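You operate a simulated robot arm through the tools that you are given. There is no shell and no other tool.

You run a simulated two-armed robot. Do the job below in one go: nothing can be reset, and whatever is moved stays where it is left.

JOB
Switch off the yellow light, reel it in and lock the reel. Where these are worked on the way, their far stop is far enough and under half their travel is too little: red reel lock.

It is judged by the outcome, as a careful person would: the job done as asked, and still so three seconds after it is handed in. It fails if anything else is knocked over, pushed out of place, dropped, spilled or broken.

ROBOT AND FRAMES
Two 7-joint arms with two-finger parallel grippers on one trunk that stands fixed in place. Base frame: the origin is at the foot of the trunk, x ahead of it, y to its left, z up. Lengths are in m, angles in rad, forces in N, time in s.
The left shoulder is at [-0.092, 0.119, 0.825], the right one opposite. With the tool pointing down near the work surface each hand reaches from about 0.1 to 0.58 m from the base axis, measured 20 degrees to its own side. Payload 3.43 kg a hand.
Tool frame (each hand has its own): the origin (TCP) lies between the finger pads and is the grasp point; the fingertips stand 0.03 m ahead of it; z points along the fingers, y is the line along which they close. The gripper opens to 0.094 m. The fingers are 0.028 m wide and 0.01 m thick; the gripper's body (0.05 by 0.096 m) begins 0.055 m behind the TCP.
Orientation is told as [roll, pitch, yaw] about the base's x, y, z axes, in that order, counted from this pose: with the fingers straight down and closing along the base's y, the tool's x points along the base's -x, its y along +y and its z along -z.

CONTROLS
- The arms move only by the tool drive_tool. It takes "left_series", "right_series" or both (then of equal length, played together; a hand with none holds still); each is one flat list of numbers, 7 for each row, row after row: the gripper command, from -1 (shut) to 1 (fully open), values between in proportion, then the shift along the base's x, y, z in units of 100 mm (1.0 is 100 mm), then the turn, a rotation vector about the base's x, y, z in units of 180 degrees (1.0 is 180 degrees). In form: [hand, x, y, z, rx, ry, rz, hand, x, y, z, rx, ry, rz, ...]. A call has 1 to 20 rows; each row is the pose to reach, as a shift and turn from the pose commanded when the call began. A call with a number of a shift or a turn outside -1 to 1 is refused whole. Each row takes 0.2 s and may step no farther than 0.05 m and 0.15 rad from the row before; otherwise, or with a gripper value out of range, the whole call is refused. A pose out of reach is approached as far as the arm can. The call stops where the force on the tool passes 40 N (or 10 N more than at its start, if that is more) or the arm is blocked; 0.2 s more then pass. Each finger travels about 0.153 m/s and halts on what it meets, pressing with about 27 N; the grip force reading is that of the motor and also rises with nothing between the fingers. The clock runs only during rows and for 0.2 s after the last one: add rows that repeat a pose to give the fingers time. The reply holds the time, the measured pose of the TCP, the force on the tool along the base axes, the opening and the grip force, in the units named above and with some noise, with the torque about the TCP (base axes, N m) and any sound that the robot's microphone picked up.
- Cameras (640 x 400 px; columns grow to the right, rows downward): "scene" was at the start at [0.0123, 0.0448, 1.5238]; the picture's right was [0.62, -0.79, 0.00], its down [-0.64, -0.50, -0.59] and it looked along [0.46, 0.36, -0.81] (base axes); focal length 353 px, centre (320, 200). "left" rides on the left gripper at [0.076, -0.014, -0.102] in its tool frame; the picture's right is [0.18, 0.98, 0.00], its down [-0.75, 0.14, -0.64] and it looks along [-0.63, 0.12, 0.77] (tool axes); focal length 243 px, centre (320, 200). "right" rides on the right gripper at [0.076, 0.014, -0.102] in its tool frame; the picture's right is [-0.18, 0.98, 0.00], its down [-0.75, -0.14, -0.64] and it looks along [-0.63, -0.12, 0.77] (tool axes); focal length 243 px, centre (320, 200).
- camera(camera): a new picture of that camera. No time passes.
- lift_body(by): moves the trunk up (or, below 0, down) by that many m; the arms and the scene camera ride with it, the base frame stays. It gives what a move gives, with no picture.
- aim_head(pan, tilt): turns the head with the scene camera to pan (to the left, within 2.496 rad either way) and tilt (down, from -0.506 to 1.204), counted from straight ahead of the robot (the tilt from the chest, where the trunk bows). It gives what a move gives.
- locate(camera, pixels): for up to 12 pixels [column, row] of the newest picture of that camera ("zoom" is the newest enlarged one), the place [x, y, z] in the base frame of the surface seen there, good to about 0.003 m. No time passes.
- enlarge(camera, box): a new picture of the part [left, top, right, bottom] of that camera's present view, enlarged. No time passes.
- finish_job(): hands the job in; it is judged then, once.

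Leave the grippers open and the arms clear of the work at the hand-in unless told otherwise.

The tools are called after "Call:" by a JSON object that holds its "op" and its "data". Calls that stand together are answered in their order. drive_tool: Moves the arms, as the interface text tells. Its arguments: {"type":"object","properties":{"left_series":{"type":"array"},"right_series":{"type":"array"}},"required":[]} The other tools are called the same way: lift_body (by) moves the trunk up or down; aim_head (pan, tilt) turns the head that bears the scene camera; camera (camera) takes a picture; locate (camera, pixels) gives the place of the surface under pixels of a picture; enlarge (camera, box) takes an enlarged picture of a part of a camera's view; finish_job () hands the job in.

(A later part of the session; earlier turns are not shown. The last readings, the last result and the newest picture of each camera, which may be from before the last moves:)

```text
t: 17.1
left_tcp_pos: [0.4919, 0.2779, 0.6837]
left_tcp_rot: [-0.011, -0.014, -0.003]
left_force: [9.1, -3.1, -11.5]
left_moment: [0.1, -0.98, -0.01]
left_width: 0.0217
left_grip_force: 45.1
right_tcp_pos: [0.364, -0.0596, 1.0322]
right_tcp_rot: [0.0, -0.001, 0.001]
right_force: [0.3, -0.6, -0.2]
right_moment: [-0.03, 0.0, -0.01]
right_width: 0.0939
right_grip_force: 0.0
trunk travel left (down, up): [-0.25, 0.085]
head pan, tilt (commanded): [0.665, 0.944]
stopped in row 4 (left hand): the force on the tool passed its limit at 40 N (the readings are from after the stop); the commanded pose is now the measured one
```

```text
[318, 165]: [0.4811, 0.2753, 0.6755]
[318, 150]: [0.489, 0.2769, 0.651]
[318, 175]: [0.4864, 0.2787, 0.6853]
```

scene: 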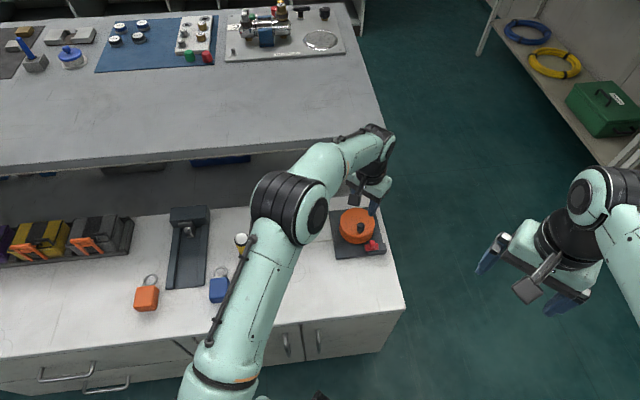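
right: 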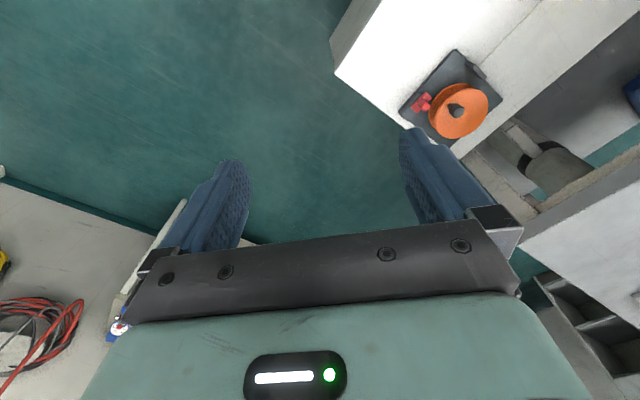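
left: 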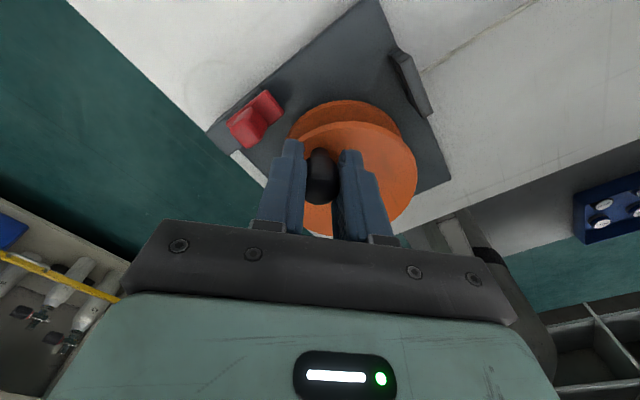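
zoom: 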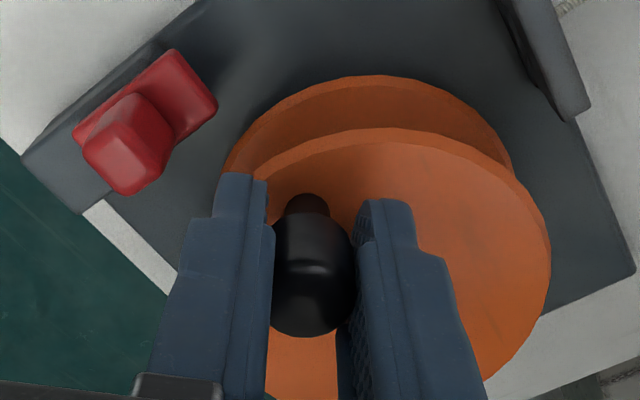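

Clockwise is stopped hard at 40 N. To tell whether the reel is locked both ways, I'll grip firmly and try a small counter-clockwise turn again, ending if the force limit is met.

Call:
{"op": "drive_tool", "data": {"left_series": [-1, 0.02, -0.01, 0, 0, 0, 0, -1, 0.03, -0.02, 0, 0, 0, 0, -1, 0.05, -0.035, 0, 0, 0, 0, -1, 0.07, -0.05, 0, 0, 0, 0, -1, 0.09, -0.062, 0, 0, 0, 0]}}

Call:
{"op": "enlarge", "data": {"camera": "left", "box": [240, 70, 410, 230]}}

```text
t: 18.3
left_tcp_pos: [0.4951, 0.2768, 0.6835]
left_tcp_rot: [-0.005, 0.0, 0.0]
left_force: [-30.9, 14.4, 1.6]
left_moment: [0.26, 0.03, 0.2]
left_width: 0.0214
left_grip_force: 44.8
right_tcp_pos: [0.3599, -0.0606, 1.0322]
right_tcp_rot: [0.0, -0.002, 0.0]
right_force: [0.2, -0.2, 0.3]
right_moment: [0.01, -0.04, 0.0]
right_width: 0.0941
right_grip_force: 0.1
trunk travel left (down, up): [-0.25, 0.085]
head pan, tilt (commanded): [0.665, 0.944]
```

```text
2.50 times, centred on (325, 150) of left
```

zoom: 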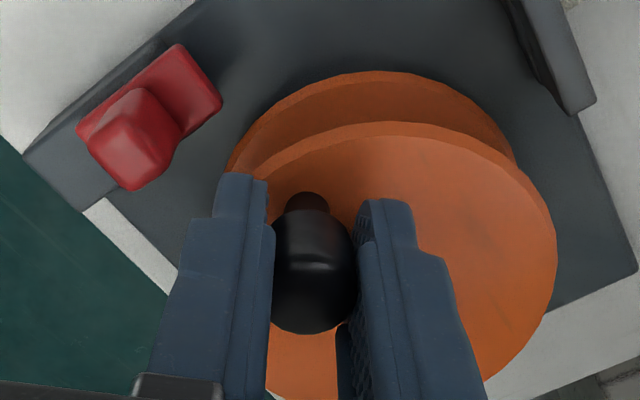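

Counter-clockwise also holds at about 34 N, so the reel is locked at present. The lock must be released first, so I'll open the fingers, back off and rise straight up to look at the lock.

Call:
{"op": "drive_tool", "data": {"left_series": [-0.15, -0.05, 0.04, 0, 0, 0, 0, -0.15, -0.05, 0.04, 0, 0, 0, 0, -0.15, -0.05, 0.04, 0.3, 0, 0, 0, -0.15, -0.05, 0.04, 0.65, 0, 0, 0, -0.15, -0.05, 0.04, 0.95, 0, 0, 0]}}

Call:
{"op": "camera", "data": {"camera": "left"}}

```text
t: 19.5
left_tcp_pos: [0.4967, 0.2788, 0.78]
left_tcp_rot: [-0.008, -0.011, -0.003]
left_force: [-0.3, -0.1, 0.6]
left_moment: [0.01, 0.01, -0.01]
left_width: 0.0402
left_grip_force: 0.1
right_tcp_pos: [0.3609, -0.0621, 1.0317]
right_tcp_rot: [0.001, -0.001, 0.0]
right_force: [-0.6, 0.2, -0.7]
right_moment: [-0.03, -0.01, 0.0]
right_width: 0.094
right_grip_force: 0.0
trunk travel left (down, up): [-0.25, 0.085]
head pan, tilt (commanded): [0.665, 0.944]
```

```text
taken
```

left: 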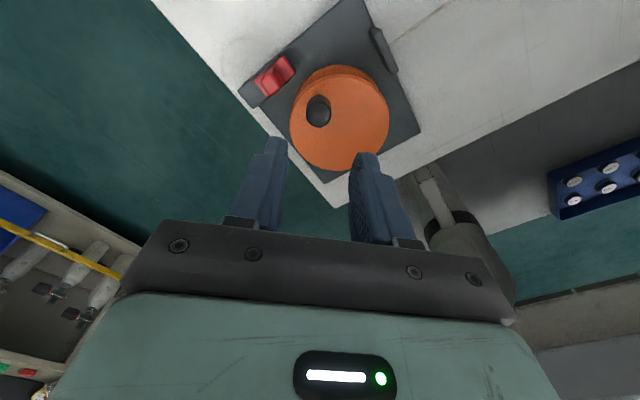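

I will turn the left hand 45 degrees about the vertical so its fingers close along the lock's rail, and move it over the red handle at this height.

Call:
{"op": "drive_tool", "data": {"left_series": [-0.15, -0.023, -0.078, 0, 0.001, 0.001, 0.042, -0.15, -0.046, -0.156, 0, 0.001, 0.001, 0.084, -0.15, -0.069, -0.234, 0, 0.002, 0.002, 0.126, -0.15, -0.092, -0.312, 0, 0.002, 0.003, 0.168, -0.15, -0.115, -0.39, 0, 0.002, 0.003, 0.21, -0.15, -0.137, -0.468, 0, 0.0025, 0.0035, 0.25]}}

Call:
{"op": "camera", "data": {"camera": "left"}}

Call:
{"op": "enlarge", "data": {"camera": "scene", "box": [320, 150, 420, 270]}}

```text
t: 20.9
left_tcp_pos: [0.4812, 0.23, 0.7796]
left_tcp_rot: [0.003, -0.003, 0.784]
left_force: [0.4, 0.5, -0.1]
left_moment: [0.05, -0.01, 0.01]
left_width: 0.0398
left_grip_force: 0.0
right_tcp_pos: [0.3618, -0.0611, 1.0312]
right_tcp_rot: [0.0, 0.001, 0.0]
right_force: [0.1, 0.1, 0.8]
right_moment: [0.01, 0.0, 0.02]
right_width: 0.0941
right_grip_force: 0.0
trunk travel left (down, up): [-0.25, 0.085]
head pan, tilt (commanded): [0.665, 0.944]
```

```text
taken
```

left: 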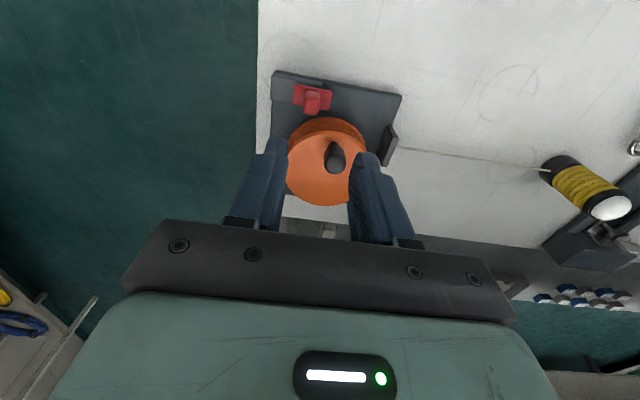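

```text
3.33 times, centred on (370, 210) of scene
```

zoom: 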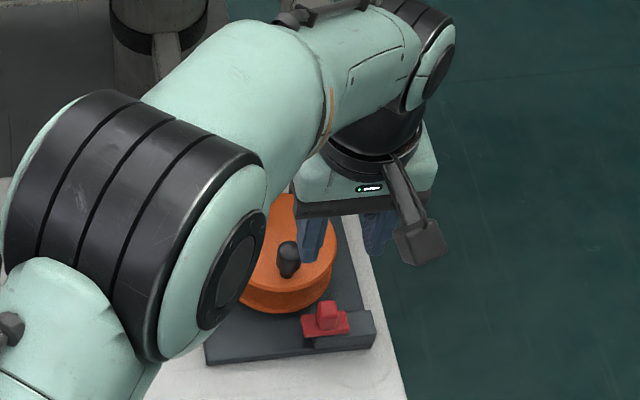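

Now the view is aligned with the base plate. I'll enlarge the plate and lock and measure them.

Call:
{"op": "enlarge", "data": {"camera": "left", "box": [260, 55, 410, 215]}}

Call:
{"op": "enlarge", "data": {"camera": "left", "box": [265, 60, 345, 125]}}

Call:
{"op": "locate", "data": {"camera": "zoom", "pixels": [[320, 250], [370, 240], [385, 285], [355, 310], [240, 190], [520, 200], [380, 330], [360, 170], [60, 100], [460, 150], [70, 140], [300, 160]]}}

```text
2.50 times, centred on (335, 135) of left
```

zoom: 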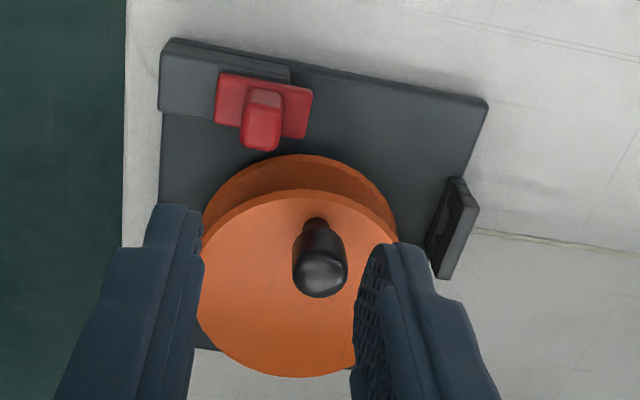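

```text
6.15 times, centred on (305, 92) of left
```

zoom: 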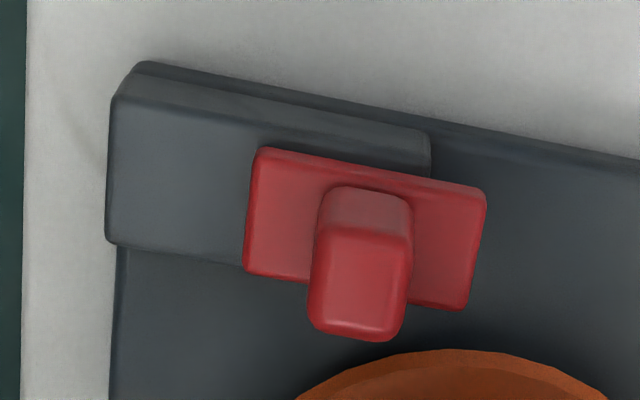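

```text
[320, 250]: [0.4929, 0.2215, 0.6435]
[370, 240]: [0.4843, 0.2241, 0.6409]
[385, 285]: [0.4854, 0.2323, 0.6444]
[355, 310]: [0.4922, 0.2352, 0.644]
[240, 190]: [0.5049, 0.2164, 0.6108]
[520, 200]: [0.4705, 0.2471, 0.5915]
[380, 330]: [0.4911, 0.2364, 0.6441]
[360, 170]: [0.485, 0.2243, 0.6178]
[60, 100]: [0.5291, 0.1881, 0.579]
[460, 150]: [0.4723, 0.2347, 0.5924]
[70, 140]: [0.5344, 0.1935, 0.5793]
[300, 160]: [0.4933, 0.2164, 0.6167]
```

The handle is near (0.488, 0.229), top z 0.644, and the red plate sits at z 0.617 on the rail, with free rail on its right-front side. I will lower to just above the handle and check alignment.

Call:
{"op": "drive_tool", "data": {"left_series": [-0.15, 0.02, -0.02, -0.3, 0, 0, 0, -0.15, 0.04, -0.04, -0.6, 0, 0, 0, -0.15, 0.04, -0.04, -0.85, 0, 0, 0, -0.15, 0.04, -0.04, -0.95, 0, 0, 0]}}

Call:
{"op": "enlarge", "data": {"camera": "left", "box": [240, 70, 410, 230]}}

Call:
{"op": "camera", "data": {"camera": "left"}}

```text
t: 21.9
left_tcp_pos: [0.4854, 0.2255, 0.684]
left_tcp_rot: [0.005, -0.002, 0.783]
left_force: [-0.7, -0.5, -0.1]
left_moment: [-0.01, 0.0, 0.03]
left_width: 0.0401
left_grip_force: 0.0
right_tcp_pos: [0.3607, -0.0595, 1.031]
right_tcp_rot: [0.0, 0.0, 0.0]
right_force: [-0.3, -0.3, -0.5]
right_moment: [0.01, -0.02, 0.0]
right_width: 0.0939
right_grip_force: 0.0
trunk travel left (down, up): [-0.25, 0.085]
head pan, tilt (commanded): [0.665, 0.944]
```

```text
2.50 times, centred on (325, 150) of left
```

zoom: 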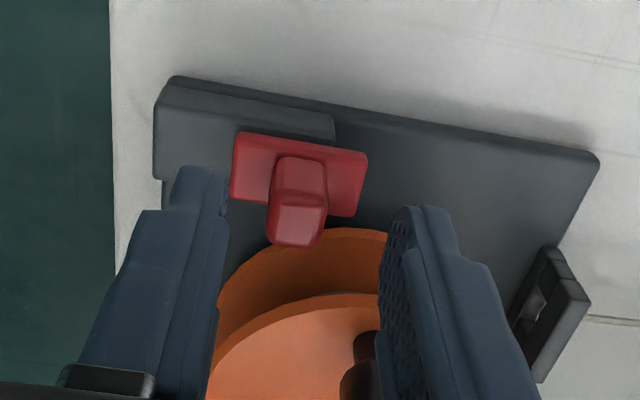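

```text
taken
```

left: 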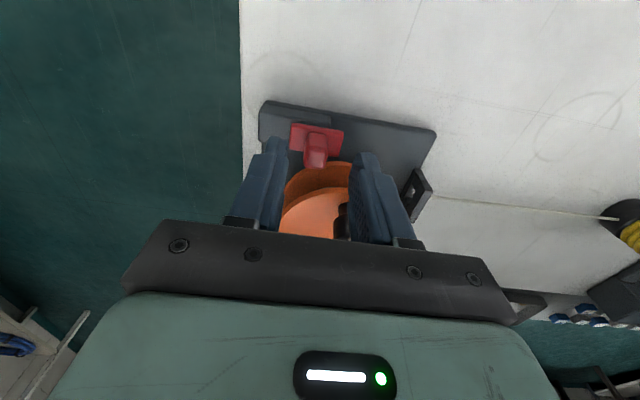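

The handle is between the fingers, about 6 mm farther from me and 2 mm to the picture's left of the grasp axis. I'll correct for that, lower 3 cm, then close on the handle.

Call:
{"op": "drive_tool", "data": {"left_series": [-0.15, 0.044, 0.016, -0.1, 0, 0, 0, -0.15, 0.044, 0.016, -0.2, 0, 0, 0, -0.15, 0.044, 0.016, -0.29, 0, 0, 0, -0.15, 0.044, 0.016, -0.29, 0, 0, 0]}}

Call:
{"op": "enlarge", "data": {"camera": "left", "box": [240, 70, 410, 230]}}

```text
t: 22.9
left_tcp_pos: [0.4892, 0.2275, 0.6553]
left_tcp_rot: [0.004, -0.003, 0.782]
left_force: [0.3, -0.1, 0.7]
left_moment: [0.02, -0.01, -0.01]
left_width: 0.0396
left_grip_force: 0.1
right_tcp_pos: [0.3611, -0.0605, 1.0323]
right_tcp_rot: [0.0, 0.002, 0.0]
right_force: [0.4, -0.2, 0.0]
right_moment: [-0.01, 0.02, 0.02]
right_width: 0.0941
right_grip_force: 0.0
trunk travel left (down, up): [-0.25, 0.085]
head pan, tilt (commanded): [0.665, 0.944]
```

```text
2.50 times, centred on (325, 150) of left
```

zoom: 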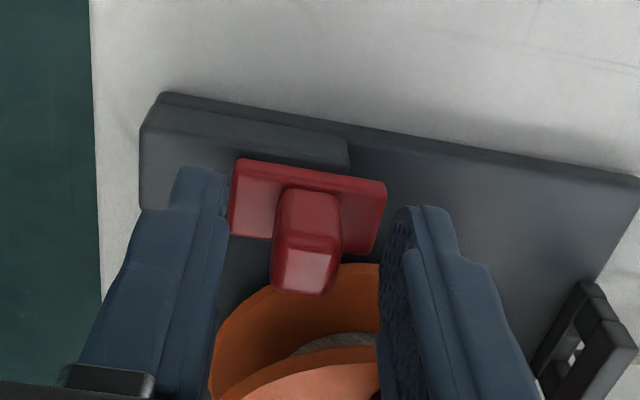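

The handle is centred between the fingers. I will close on it and watch the width.

Call:
{"op": "drive_tool", "data": {"left_series": [-0.85, 0, 0, 0, 0, 0, 0, -0.85, 0, 0, 0, 0, 0, 0]}}

Call:
{"op": "enlarge", "data": {"camera": "left", "box": [240, 70, 410, 230]}}

```text
t: 23.5
left_tcp_pos: [0.4897, 0.2275, 0.6552]
left_tcp_rot: [0.004, -0.002, 0.782]
left_force: [1.5, -1.2, -1.0]
left_moment: [-0.03, -0.13, 0.16]
left_width: 0.0151
left_grip_force: 44.7
right_tcp_pos: [0.3612, -0.0616, 1.0323]
right_tcp_rot: [-0.001, 0.002, -0.001]
right_force: [-0.6, -1.0, 1.2]
right_moment: [-0.01, 0.01, -0.03]
right_width: 0.094
right_grip_force: 0.1
trunk travel left (down, up): [-0.25, 0.085]
head pan, tilt (commanded): [0.665, 0.944]
```

```text
2.50 times, centred on (325, 150) of left
```

zoom: 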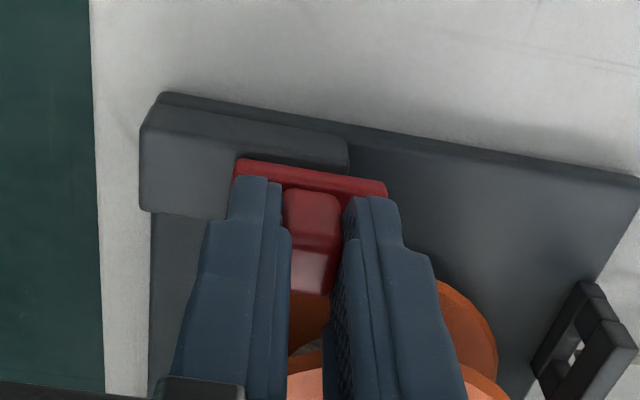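

The handle is held at 15 mm. I'll push it gently toward the free rail side (+x, −y) by 8 mm and watch the force.

Call:
{"op": "drive_tool", "data": {"left_series": [-0.85, 0.02, -0.02, 0, 0, 0, 0, -0.85, 0.04, -0.04, 0, 0, 0, 0, -0.85, 0.057, -0.057, 0, 0, 0, 0]}}

Call:
{"op": "enlarge", "data": {"camera": "left", "box": [240, 70, 410, 230]}}

```text
t: 24.3
left_tcp_pos: [0.4946, 0.2218, 0.6546]
left_tcp_rot: [0.003, -0.003, 0.783]
left_force: [1.0, 1.1, 1.4]
left_moment: [-0.42, 0.4, 0.09]
left_width: 0.0152
left_grip_force: 44.6
right_tcp_pos: [0.361, -0.0611, 1.0312]
right_tcp_rot: [0.0, -0.001, 0.0]
right_force: [-0.2, 0.6, 0.0]
right_moment: [-0.01, 0.01, 0.0]
right_width: 0.094
right_grip_force: 0.0
trunk travel left (down, up): [-0.25, 0.085]
head pan, tilt (commanded): [0.665, 0.944]
```

```text
2.50 times, centred on (325, 150) of left
```

zoom: 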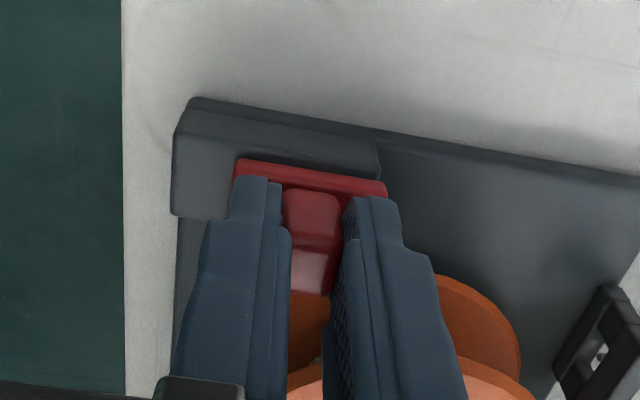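

The slider moved freely that way. I will continue in small steps until it meets its stop.

Call:
{"op": "drive_tool", "data": {"left_series": [-0.85, 0.02, -0.02, 0, 0, 0, 0, -0.85, 0.04, -0.04, 0, 0, 0, 0, -0.85, 0.06, -0.06, 0, 0, 0, 0, -0.85, 0.08, -0.08, 0, 0, 0, 0, -0.85, 0.1, -0.1, 0, 0, 0, 0, -0.85, 0.12, -0.12, 0, 0, 0, 0]}}

Call:
{"op": "enlarge", "data": {"camera": "left", "box": [240, 70, 410, 230]}}

```text
t: 25.7
left_tcp_pos: [0.5045, 0.212, 0.656]
left_tcp_rot: [0.007, -0.002, 0.784]
left_force: [-8.3, 7.9, 3.2]
left_moment: [-0.05, 0.06, 0.08]
left_width: 0.0149
left_grip_force: 44.7
right_tcp_pos: [0.3597, -0.0611, 1.0308]
right_tcp_rot: [0.001, -0.004, 0.0]
right_force: [0.7, -0.7, -0.1]
right_moment: [0.0, 0.05, -0.01]
right_width: 0.0941
right_grip_force: 0.0
trunk travel left (down, up): [-0.25, 0.085]
head pan, tilt (commanded): [0.665, 0.944]
```

```text
2.50 times, centred on (325, 150) of left
```

zoom: 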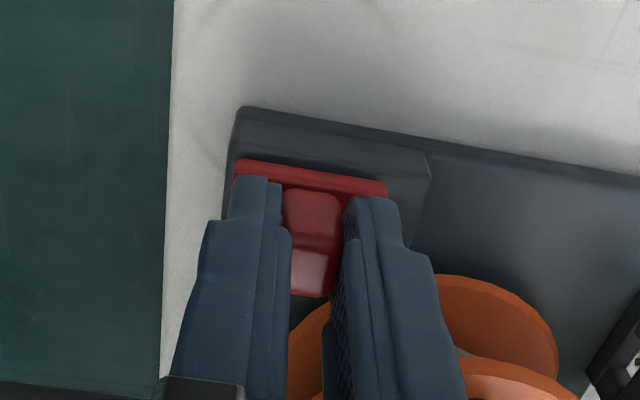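

The slider met its stop (about 11 N) after about 22 mm of travel. I'll ease off, open the fingers and rise straight up.

Call:
{"op": "drive_tool", "data": {"left_series": [-0.85, -0.01, 0.01, 0, 0, 0, 0, -0.15, -0.01, 0.01, 0, 0, 0, 0, -0.15, -0.01, 0.01, 0, 0, 0, 0, -0.15, -0.01, 0.01, 0.3, 0, 0, 0, -0.15, -0.01, 0.01, 0.65, 0, 0, 0, -0.15, -0.01, 0.01, 0.85, 0, 0, 0]}}

Call:
{"op": "camera", "data": {"camera": "left"}}

Call:
{"op": "enlarge", "data": {"camera": "left", "box": [260, 55, 410, 215]}}

```text
t: 27.1
left_tcp_pos: [0.505, 0.2116, 0.7408]
left_tcp_rot: [0.003, -0.002, 0.782]
left_force: [0.6, -0.9, 0.5]
left_moment: [0.0, 0.0, -0.04]
left_width: 0.0401
left_grip_force: 0.1
right_tcp_pos: [0.3615, -0.0607, 1.0312]
right_tcp_rot: [-0.001, -0.002, -0.001]
right_force: [0.3, -0.3, 0.8]
right_moment: [-0.02, 0.01, 0.0]
right_width: 0.0941
right_grip_force: 0.1
trunk travel left (down, up): [-0.25, 0.085]
head pan, tilt (commanded): [0.665, 0.944]
```

```text
taken
```

left: 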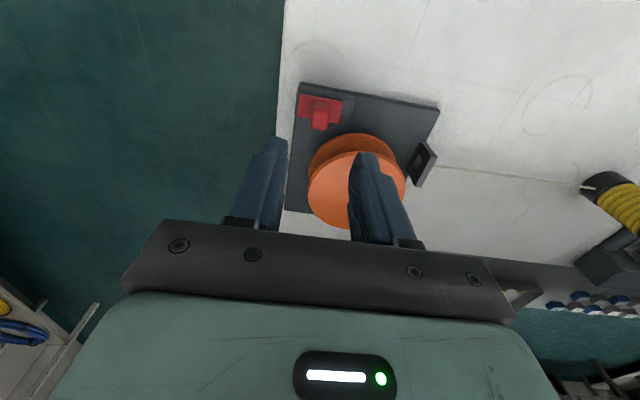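

```text
2.50 times, centred on (335, 135) of left
```

zoom: 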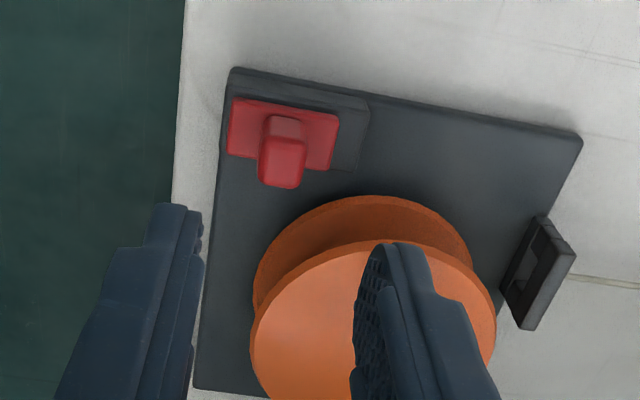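

The lock now sits at the other end of its rail. I'll move back above the knob at (0.495, 0.278), keeping the 45-degree turn, and check alignment.

Call:
{"op": "drive_tool", "data": {"left_series": [-0.15, -0.05, 0.33, 0, 0, 0, 0, -0.15, -0.1, 0.66, 0, 0, 0, 0, -0.15, -0.1, 0.66, -0.2, 0, 0, 0, -0.15, -0.1, 0.66, -0.25, 0, 0, 0]}}

Call:
{"op": "camera", "data": {"camera": "left"}}

Call:
{"op": "enlarge", "data": {"camera": "left", "box": [240, 70, 410, 230]}}

```text
t: 28.1
left_tcp_pos: [0.4953, 0.2779, 0.7152]
left_tcp_rot: [0.002, -0.002, 0.782]
left_force: [0.3, -0.5, -0.4]
left_moment: [0.0, 0.02, 0.02]
left_width: 0.0401
left_grip_force: 0.1
right_tcp_pos: [0.3621, -0.0603, 1.0314]
right_tcp_rot: [-0.001, 0.001, 0.0]
right_force: [-0.5, -0.7, 0.1]
right_moment: [0.03, 0.03, -0.01]
right_width: 0.094
right_grip_force: 0.1
trunk travel left (down, up): [-0.25, 0.085]
head pan, tilt (commanded): [0.665, 0.944]
```

```text
taken
```

left: 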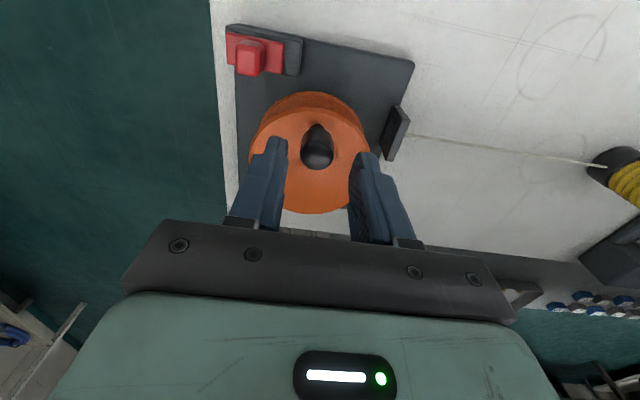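

```text
2.50 times, centred on (325, 150) of left
```

zoom: 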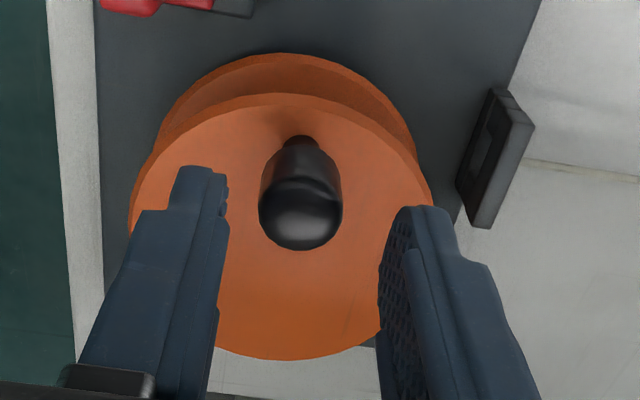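

The knob is nearly centred (about 2 mm off). I'll measure the reel's rim again for a better turning centre.

Call:
{"op": "locate", "data": {"camera": "zoom", "pixels": [[136, 220], [428, 195], [283, 98], [265, 352], [165, 140], [400, 140], [370, 110], [200, 110], [300, 205], [300, 225], [262, 200], [341, 200]]}}

```text
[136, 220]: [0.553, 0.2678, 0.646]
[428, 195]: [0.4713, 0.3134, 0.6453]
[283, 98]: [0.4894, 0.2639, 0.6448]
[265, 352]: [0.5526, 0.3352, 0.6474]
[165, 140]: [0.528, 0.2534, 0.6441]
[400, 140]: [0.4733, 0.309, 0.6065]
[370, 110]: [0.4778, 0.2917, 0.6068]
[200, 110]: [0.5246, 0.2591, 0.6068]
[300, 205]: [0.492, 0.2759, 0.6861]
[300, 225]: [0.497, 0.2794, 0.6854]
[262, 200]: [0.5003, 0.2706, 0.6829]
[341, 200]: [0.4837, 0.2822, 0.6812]
```

The rim fits a circle about (0.518, 0.302); the knob is at radius about 0.0335, angle −130.5°. I'll lower around the knob and grip it.

Call:
{"op": "drive_tool", "data": {"left_series": [-0.15, 0.015, -0.012, -0.1, 0, 0, 0, -0.15, 0.015, -0.012, -0.22, 0, 0, 0, -0.15, 0.015, -0.012, -0.315, 0, 0, 0, -0.6, 0.015, -0.012, -0.315, 0, 0, 0, -0.6, 0.015, -0.012, -0.315, 0, 0, 0]}}

Call:
{"op": "enlarge", "data": {"camera": "left", "box": [240, 70, 410, 230]}}

```text
t: 29.3
left_tcp_pos: [0.4958, 0.2775, 0.6829]
left_tcp_rot: [0.006, -0.001, 0.784]
left_force: [-5.2, 4.1, 0.0]
left_moment: [-0.1, 0.35, 0.09]
left_width: 0.0215
left_grip_force: 44.6
right_tcp_pos: [0.3596, -0.0618, 1.0326]
right_tcp_rot: [-0.001, 0.0, 0.0]
right_force: [0.1, 0.0, -0.4]
right_moment: [-0.01, -0.02, 0.01]
right_width: 0.0944
right_grip_force: 0.0
trunk travel left (down, up): [-0.25, 0.085]
head pan, tilt (commanded): [0.665, 0.944]
```

```text
2.50 times, centred on (325, 150) of left
```

zoom: 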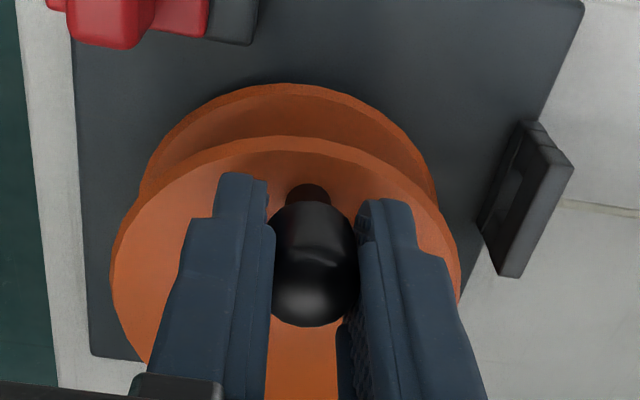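

The knob is gripped. I'll now turn it counter-clockwise about 24 degrees as a test.

Call:
{"op": "drive_tool", "data": {"left_series": [-0.6, 0.0376, -0.0278, 0, 0, 0, 0, -0.6, 0.0786, -0.0501, 0, 0, 0, 0, -0.6, 0.1224, -0.0665, 0, 0, 0, 0]}}

Call:
{"op": "enlarge", "data": {"camera": "left", "box": [240, 70, 410, 230]}}

```text
t: 29.8
left_tcp_pos: [0.4969, 0.2772, 0.6833]
left_tcp_rot: [0.025, 0.005, 0.788]
left_force: [-13.3, 3.3, 13.0]
left_moment: [-0.67, 0.8, -0.04]
left_width: 0.0218
left_grip_force: 44.9
right_tcp_pos: [0.3611, -0.0613, 1.0328]
right_tcp_rot: [0.002, -0.003, 0.001]
right_force: [0.1, 0.0, 1.2]
right_moment: [0.0, 0.01, -0.03]
right_width: 0.0941
right_grip_force: 0.1
trunk travel left (down, up): [-0.25, 0.085]
head pan, tilt (commanded): [0.665, 0.944]
stopped in row 2 (left hand): the force on the tool passed its limit at 45 N (the readings are from after the stop); the commanded pose is now the measured one
```

```text
2.50 times, centred on (325, 150) of left
```

zoom: 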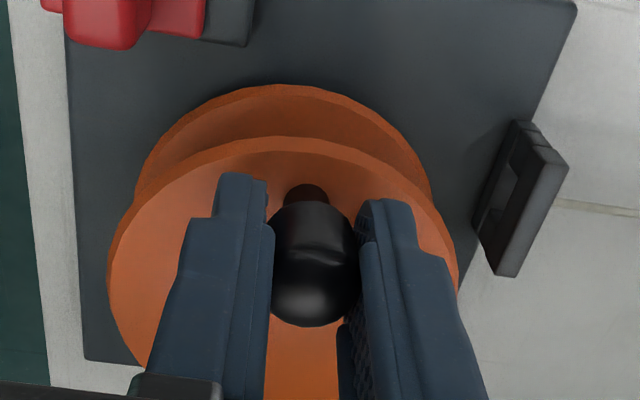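

Counter-clockwise is still stopped (45 N). I'll try the clockwise side now in the new lock position.

Call:
{"op": "drive_tool", "data": {"left_series": [-0.6, -0.02, 0.02, 0, -0.003, 0, 0, -0.6, -0.041, 0.042, 0, -0.006, -0.001, 0, -0.6, -0.058, 0.066, 0, -0.007, -0.001, 0, -0.6, -0.074, 0.09, 0, -0.008, -0.0015, 0]}}

Call:
{"op": "enlarge", "data": {"camera": "left", "box": [240, 70, 410, 230]}}

```text
t: 30.8
left_tcp_pos: [0.4917, 0.2828, 0.6828]
left_tcp_rot: [-0.006, 0.02, 0.784]
left_force: [4.5, -13.7, 7.5]
left_moment: [-0.17, -0.17, -0.46]
left_width: 0.0215
left_grip_force: 45.0
right_tcp_pos: [0.3623, -0.0629, 1.0309]
right_tcp_rot: [0.001, -0.001, 0.0]
right_force: [0.7, 0.4, -0.6]
right_moment: [-0.03, 0.01, -0.03]
right_width: 0.0941
right_grip_force: 0.0
trunk travel left (down, up): [-0.25, 0.085]
head pan, tilt (commanded): [0.665, 0.944]
```

```text
2.50 times, centred on (325, 150) of left
```

zoom: 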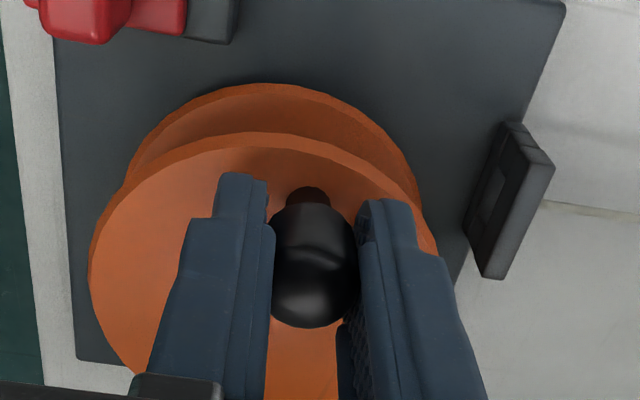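

Clockwise now moves: the knob went about 7 mm around. I'll check the light and cord to see which way it pays.

Call:
{"op": "camera", "data": {"camera": "scene"}}

Call:
{"op": "enlarge", "data": {"camera": "scene", "box": [220, 200, 320, 280]}}

Call:
{"op": "camera", "data": {"camera": "left"}}

```text
taken
```

scene: 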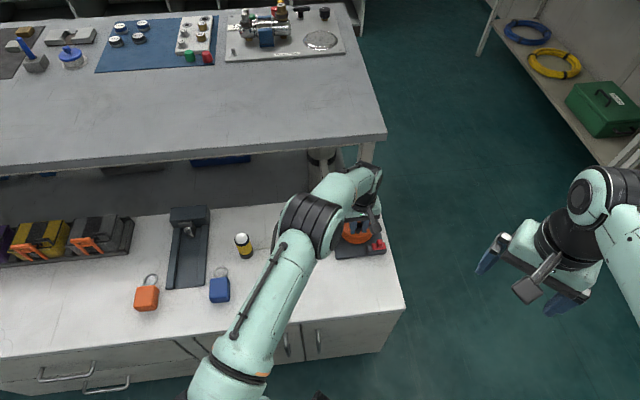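

```text
5.00 times, centred on (270, 240) of scene
```

zoom: 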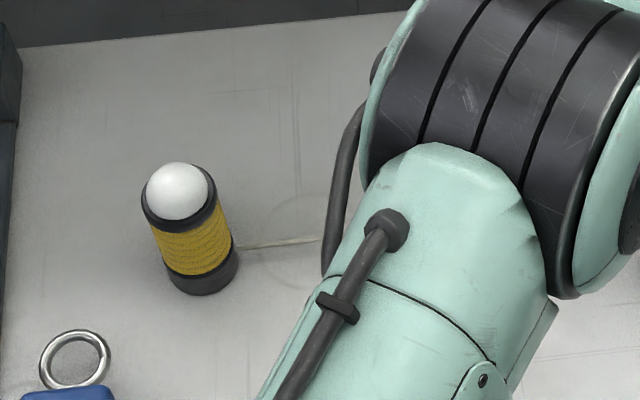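

```text
taken
```

left: 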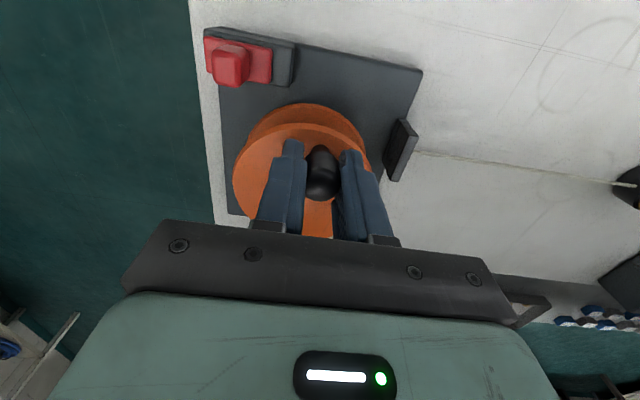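

The light has not moved yet (the cord may have had a little slack), but clockwise is the only way it turns. I'll go on clockwise about 40 degrees with a lighter grip command and check the light again.

Call:
{"op": "drive_tool", "data": {"left_series": [-0.56, -0.019, 0.0395, 0, 0, 0, 0, -0.56, -0.0335, 0.084, 0, 0, 0, 0, -0.56, -0.0416, 0.13, 0, 0, 0, 0, -0.56, -0.0432, 0.1767, 0, 0, 0, 0, -0.56, -0.0383, 0.2232, 0, 0, 0, 0]}}

Call:
{"op": "camera", "data": {"camera": "left"}}

Call:
{"op": "enlarge", "data": {"camera": "scene", "box": [220, 200, 320, 280]}}

```text
t: 32.0
left_tcp_pos: [0.4883, 0.3068, 0.6819]
left_tcp_rot: [-0.003, 0.019, 0.785]
left_force: [-2.3, -1.3, 1.9]
left_moment: [-0.05, 0.16, 0.0]
left_width: 0.0214
left_grip_force: 44.9
right_tcp_pos: [0.3612, -0.0613, 1.0311]
right_tcp_rot: [-0.001, -0.002, 0.0]
right_force: [-0.2, -0.3, 0.3]
right_moment: [-0.02, 0.0, -0.01]
right_width: 0.0941
right_grip_force: 0.1
trunk travel left (down, up): [-0.25, 0.085]
head pan, tilt (commanded): [0.665, 0.944]
```

```text
taken
```

left: 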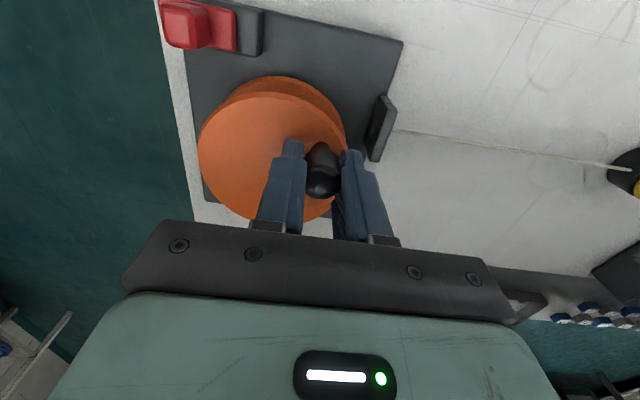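

```text
5.00 times, centred on (270, 240) of scene
```

zoom: 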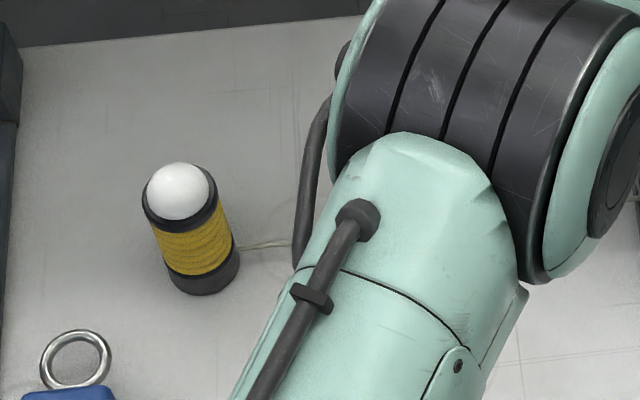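

The reel turned easily about 58 degrees in all, but the light has not moved. I'll enlarge the cord between guide and light to see whether it is going slack or tight.

Call:
{"op": "enlarge", "data": {"camera": "left", "box": [360, 80, 640, 230]}}

Call:
{"op": "enlarge", "data": {"camera": "scene", "box": [255, 230, 295, 255]}}

Call:
{"op": "enlarge", "data": {"camera": "left", "box": [180, 70, 420, 230]}}

```text
2.29 times, centred on (500, 155) of left
```

zoom: 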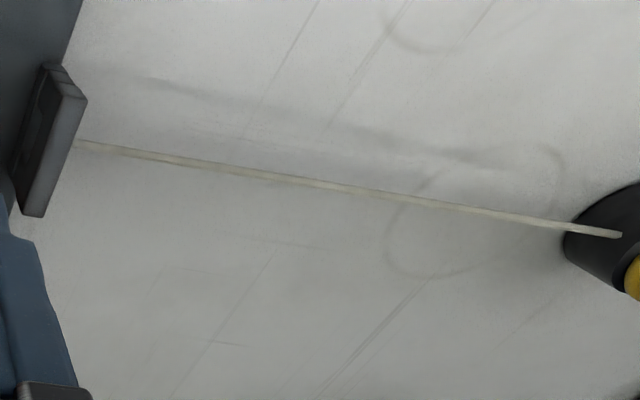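

```text
16.00 times, centred on (275, 242) of scene
```

zoom: 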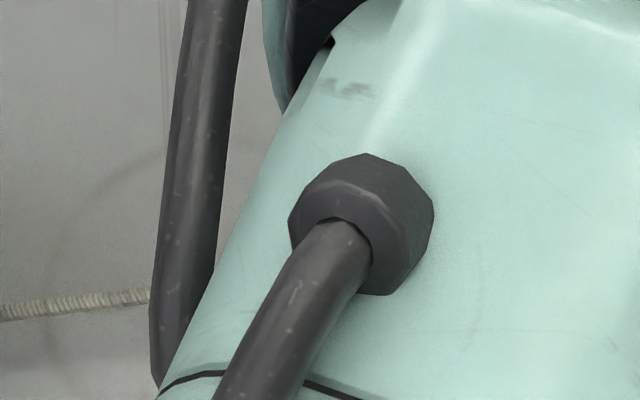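

```text
2.50 times, centred on (300, 150) of left
```

zoom: 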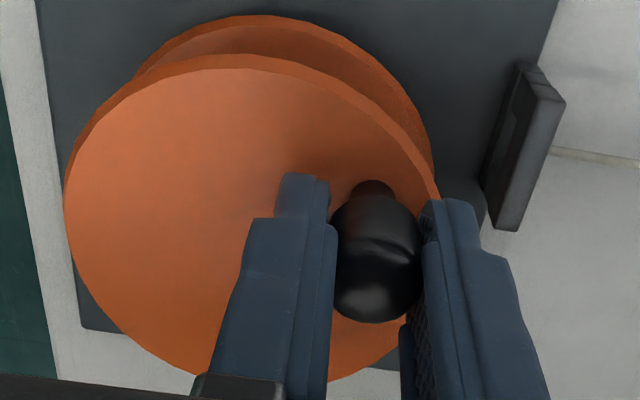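

The cord looks straight still, and the reel is free clockwise only. I'll go on clockwise another 80 degrees and check the light again.

Call:
{"op": "drive_tool", "data": {"left_series": [-0.56, 0.0113, 0.0453, 0, 0, 0, 0, -0.56, 0.0288, 0.0887, 0, 0, 0, 0, -0.56, 0.0522, 0.1291, 0, 0, 0, 0, -0.56, 0.081, 0.1659, 0, 0, 0, 0, -0.56, 0.1146, 0.1984, 0, 0, 0, 0, -0.56, 0.1524, 0.2259, 0, 0, 0, 0, -0.56, 0.1937, 0.2478, 0, 0, 0, 0, -0.56, 0.2376, 0.2638, 0, 0, 0, 0, -0.56, 0.2833, 0.2736, 0, 0, 0, 0, -0.56, 0.3299, 0.2768, 0, 0, 0, 0]}}

Call:
{"op": "camera", "data": {"camera": "left"}}

Call:
{"op": "camera", "data": {"camera": "scene"}}

Call:
{"op": "enlarge", "data": {"camera": "left", "box": [180, 70, 420, 230]}}

```text
t: 34.2
left_tcp_pos: [0.5188, 0.3415, 0.6813]
left_tcp_rot: [0.002, 0.015, 0.788]
left_force: [-12.0, 24.6, 0.6]
left_moment: [0.12, -0.01, -0.45]
left_width: 0.036
left_grip_force: 13.1
right_tcp_pos: [0.3611, -0.0601, 1.0321]
right_tcp_rot: [-0.001, -0.002, -0.001]
right_force: [-0.2, 0.0, -0.1]
right_moment: [0.01, -0.02, -0.03]
right_width: 0.0939
right_grip_force: 0.1
trunk travel left (down, up): [-0.25, 0.085]
head pan, tilt (commanded): [0.665, 0.944]
```

```text
taken
```

left: 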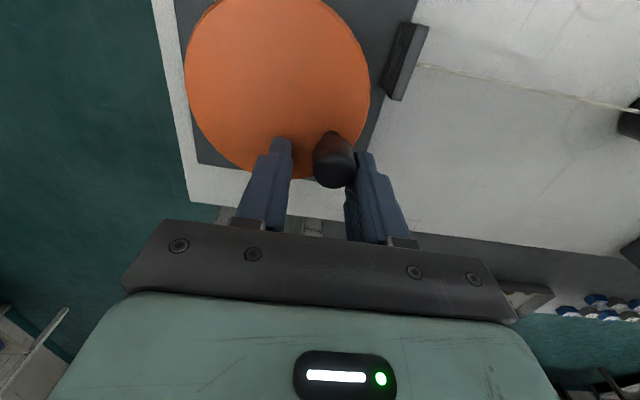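

```text
taken
```

scene: 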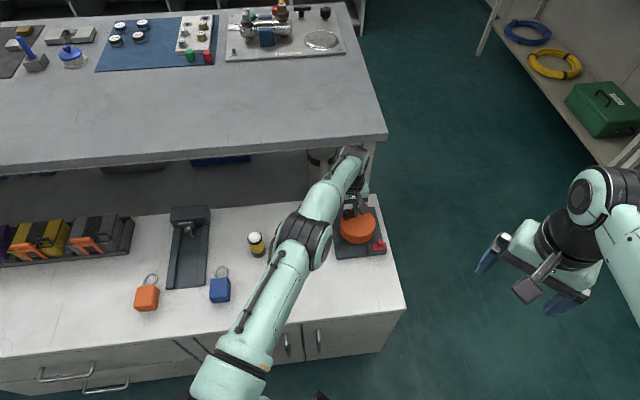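

```text
2.50 times, centred on (300, 150) of left
```

zoom: 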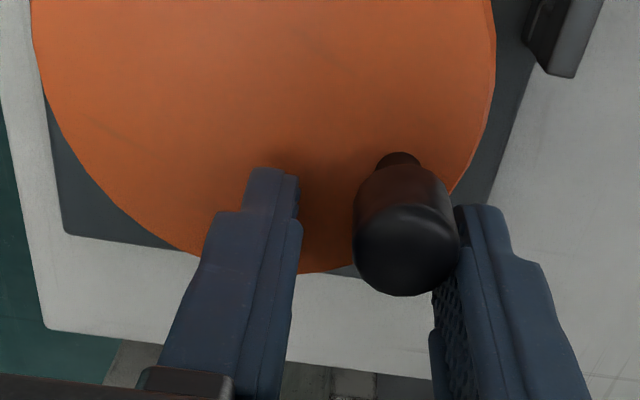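

The light has moved toward the reel (now at (256,244) in the scene picture), so clockwise reels in. But the knob slipped to the fingers' edge. I'll measure the knob and the light.

Call:
{"op": "locate", "data": {"camera": "zoom", "pixels": [[405, 240], [405, 200], [400, 165], [360, 230], [445, 220]]}}

Call:
{"op": "enlarge", "data": {"camera": "scene", "box": [235, 220, 285, 260]}}

Call:
{"op": "locate", "data": {"camera": "scene", "pixels": [[254, 238], [257, 246], [259, 254]]}}

```text
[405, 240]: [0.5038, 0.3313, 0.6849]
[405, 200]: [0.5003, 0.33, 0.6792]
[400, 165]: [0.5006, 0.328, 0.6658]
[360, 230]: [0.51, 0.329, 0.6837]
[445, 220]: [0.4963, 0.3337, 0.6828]
```

```text
10.00 times, centred on (260, 240) of scene
```

zoom: 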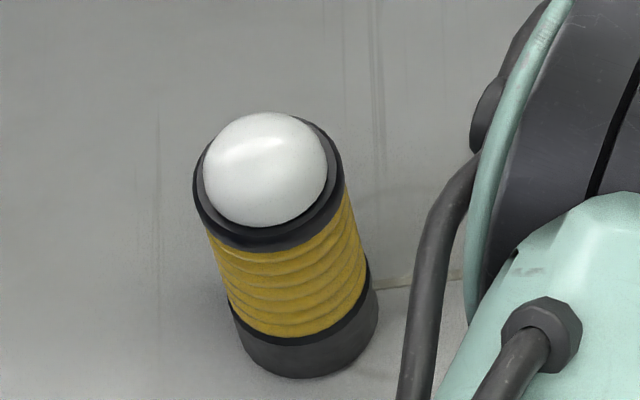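

```text
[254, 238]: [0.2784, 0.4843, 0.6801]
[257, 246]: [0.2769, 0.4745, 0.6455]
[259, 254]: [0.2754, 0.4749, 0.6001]
```

The light has come 4 cm nearer. To avoid the knob rolling out of the fingers, I'll let the hand turn along with the crank. First I open, centre on the knob at (0.5045, 0.331), and turn the hand +55 degrees around it to test the wrist's range.

Call:
{"op": "drive_tool", "data": {"left_series": [0.1, 0, 0, 0, 0, 0, 0, 0.1, 0, 0, 0, 0, 0, 0, 0.1, -0.07, -0.026, 0, 0, 0, 0, 0.1, -0.142, -0.052, 0, 0, 0, 0, 0.1, -0.142, -0.052, 0, 0, 0, 0]}}

Call:
{"op": "enlarge", "data": {"camera": "left", "box": [220, 70, 420, 230]}}

Call:
{"op": "locate", "data": {"camera": "scene", "pixels": [[300, 240], [275, 300], [318, 250]]}}

```text
t: 35.4
left_tcp_pos: [0.5074, 0.3288, 0.6815]
left_tcp_rot: [-0.001, 0.02, 0.785]
left_force: [0.9, -0.1, 0.3]
left_moment: [-0.05, -0.03, 0.02]
left_width: 0.0515
left_grip_force: 0.0
right_tcp_pos: [0.3611, -0.0615, 1.0323]
right_tcp_rot: [0.0, 0.001, 0.0]
right_force: [-0.1, -0.3, -0.6]
right_moment: [0.04, -0.02, 0.01]
right_width: 0.0939
right_grip_force: 0.1
trunk travel left (down, up): [-0.25, 0.085]
head pan, tilt (commanded): [0.665, 0.944]
```

```text
2.50 times, centred on (320, 150) of left
```

zoom: 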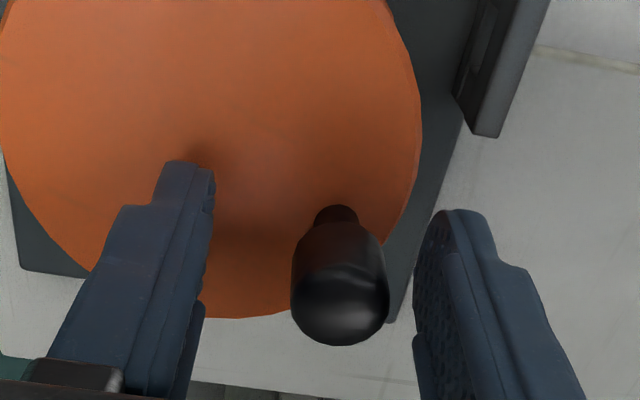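

```text
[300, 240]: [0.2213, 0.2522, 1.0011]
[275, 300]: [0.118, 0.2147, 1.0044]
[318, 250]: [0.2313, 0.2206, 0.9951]
```

The knob is 4 mm to the picture's right of centre. I'll correct and turn the hand +55 degrees about the knob (fingers open).

Call:
{"op": "drive_tool", "data": {"left_series": [0.1, -0.03, 0.03, 0, 0, 0, 0, 0.1, -0.03, 0.03, 0, 0.001, -0.001, 0.044, 0.1, -0.03, 0.03, 0, 0.001, -0.001, 0.088, 0.1, -0.03, 0.03, 0, 0.002, -0.002, 0.131, 0.1, -0.03, 0.03, 0, 0.003, -0.003, 0.175, 0.1, -0.03, 0.03, 0, 0.004, -0.004, 0.218, 0.1, -0.03, 0.03, 0, 0.0045, -0.0045, 0.262, 0.1, -0.03, 0.03, 0, 0.0045, -0.0045, 0.3056]}}

Call:
{"op": "camera", "data": {"camera": "left"}}

Call:
{"op": "camera", "data": {"camera": "scene"}}

```text
t: 37.2
left_tcp_pos: [0.5031, 0.3341, 0.6824]
left_tcp_rot: [-0.011, 0.001, 1.746]
left_force: [0.6, 0.2, -0.8]
left_moment: [0.03, -0.02, 0.02]
left_width: 0.052
left_grip_force: 0.0
right_tcp_pos: [0.361, -0.0628, 1.0308]
right_tcp_rot: [-0.001, -0.001, 0.001]
right_force: [0.4, 0.2, 0.5]
right_moment: [0.0, -0.01, 0.03]
right_width: 0.0939
right_grip_force: 0.1
trunk travel left (down, up): [-0.25, 0.085]
head pan, tilt (commanded): [0.665, 0.944]
```

```text
taken
```

left: 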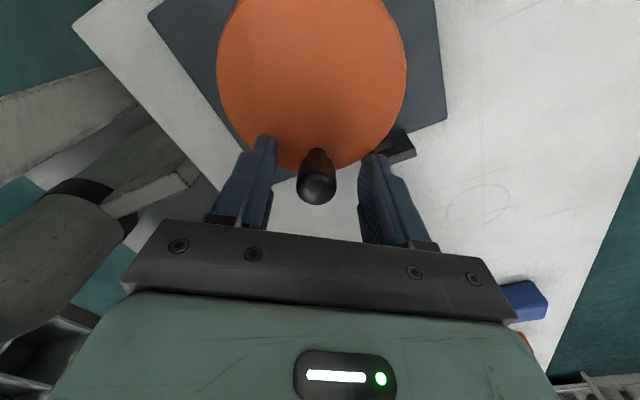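

```text
taken
```

scene: 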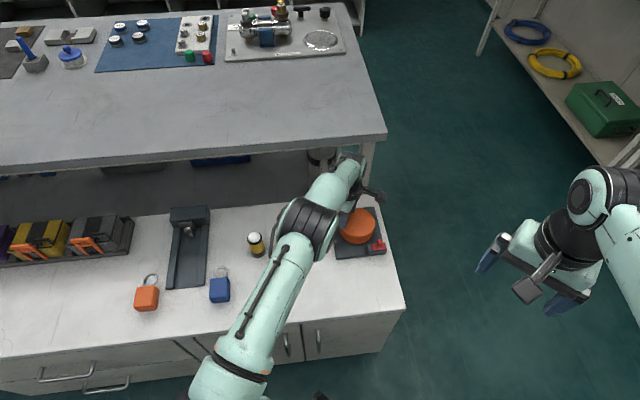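

The wrist reaches a yaw of 100 degrees. The knob is at about (0.5047, 0.332); I'll shift 2 mm onto it and grip firmly.

Call:
{"op": "drive_tool", "data": {"left_series": [0.1, 0.016, -0.02, 0, 0, 0, 0, -0.65, 0.016, -0.02, 0, 0, 0, 0, -0.65, 0.016, -0.02, 0, 0, 0, 0]}}

Call:
{"op": "enlarge", "data": {"camera": "left", "box": [220, 90, 420, 250]}}

```text
t: 38.0
left_tcp_pos: [0.5055, 0.3316, 0.6814]
left_tcp_rot: [-0.011, 0.001, 1.745]
left_force: [-0.7, -0.2, 1.0]
left_moment: [0.07, 0.08, 0.0]
left_width: 0.0213
left_grip_force: 45.1
right_tcp_pos: [0.3608, -0.0606, 1.0316]
right_tcp_rot: [0.001, 0.0, 0.0]
right_force: [0.8, -0.5, -0.8]
right_moment: [0.0, -0.03, 0.0]
right_width: 0.0939
right_grip_force: 0.0
trunk travel left (down, up): [-0.25, 0.085]
head pan, tilt (commanded): [0.665, 0.944]
```

```text
2.50 times, centred on (320, 170) of left
```

zoom: 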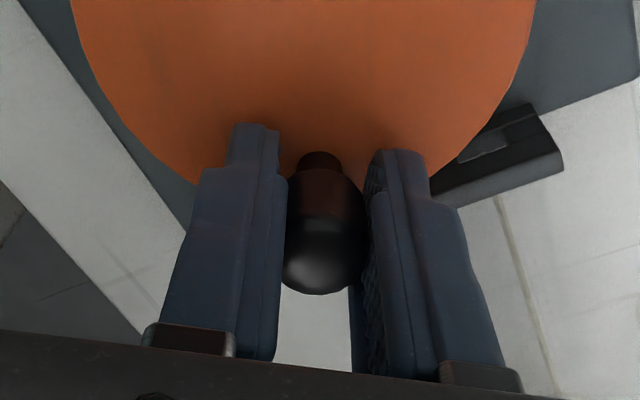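

The knob is centred and gripped with no side force. I'll sweep the crank 70 degrees clockwise, the hand turning with it.

Call:
{"op": "drive_tool", "data": {"left_series": [-0.65, 0.042, 0.0154, 0, 0, 0, -0.0432, -0.65, 0.0858, 0.0249, 0, 0, 0, -0.0864, -0.65, 0.1303, 0.0285, 0, 0, 0, -0.1296, -0.65, 0.1751, 0.026, 0, 0, 0, -0.1728, -0.65, 0.219, 0.0174, 0, 0, 0, -0.2161, -0.65, 0.2614, 0.003, 0, 0, 0, -0.2593, -0.65, 0.3014, -0.017, 0, 0, 0, -0.3025, -0.65, 0.3384, -0.0423, 0, 0, 0, -0.3457, -0.65, 0.3716, -0.0722, 0, 0, 0, -0.3889]}}

Call:
{"op": "camera", "data": {"camera": "scene"}}

Call:
{"op": "enlarge", "data": {"camera": "left", "box": [220, 90, 420, 250]}}

```text
t: 39.8
left_tcp_pos: [0.5337, 0.331, 0.6813]
left_tcp_rot: [-0.005, -0.014, 0.696]
left_force: [6.8, 6.1, -10.3]
left_moment: [0.35, -0.49, 0.2]
left_width: 0.0216
left_grip_force: 45.4
left hand out of reach, approached as far as the arm can: row 7, 8
right_tcp_pos: [0.3637, -0.0621, 1.0314]
right_tcp_rot: [0.002, 0.0, 0.0]
right_force: [0.3, -0.5, 0.4]
right_moment: [0.01, -0.03, 0.02]
right_width: 0.0939
right_grip_force: 0.0
trunk travel left (down, up): [-0.25, 0.085]
head pan, tilt (commanded): [0.665, 0.944]
stopped in row 8 (left hand): the force on the tool passed its limit at 47 N (the readings are from after the stop); the commanded pose is now the measured one
```

```text
taken
```

scene: 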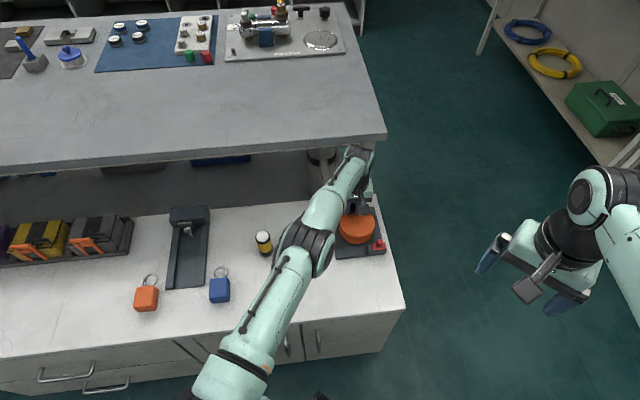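

```text
2.50 times, centred on (320, 170) of left
```

zoom: 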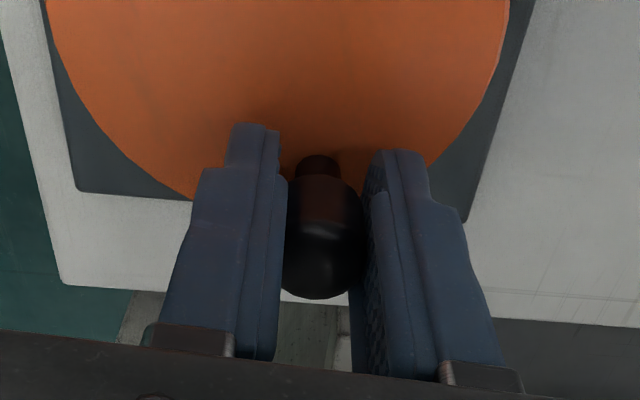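

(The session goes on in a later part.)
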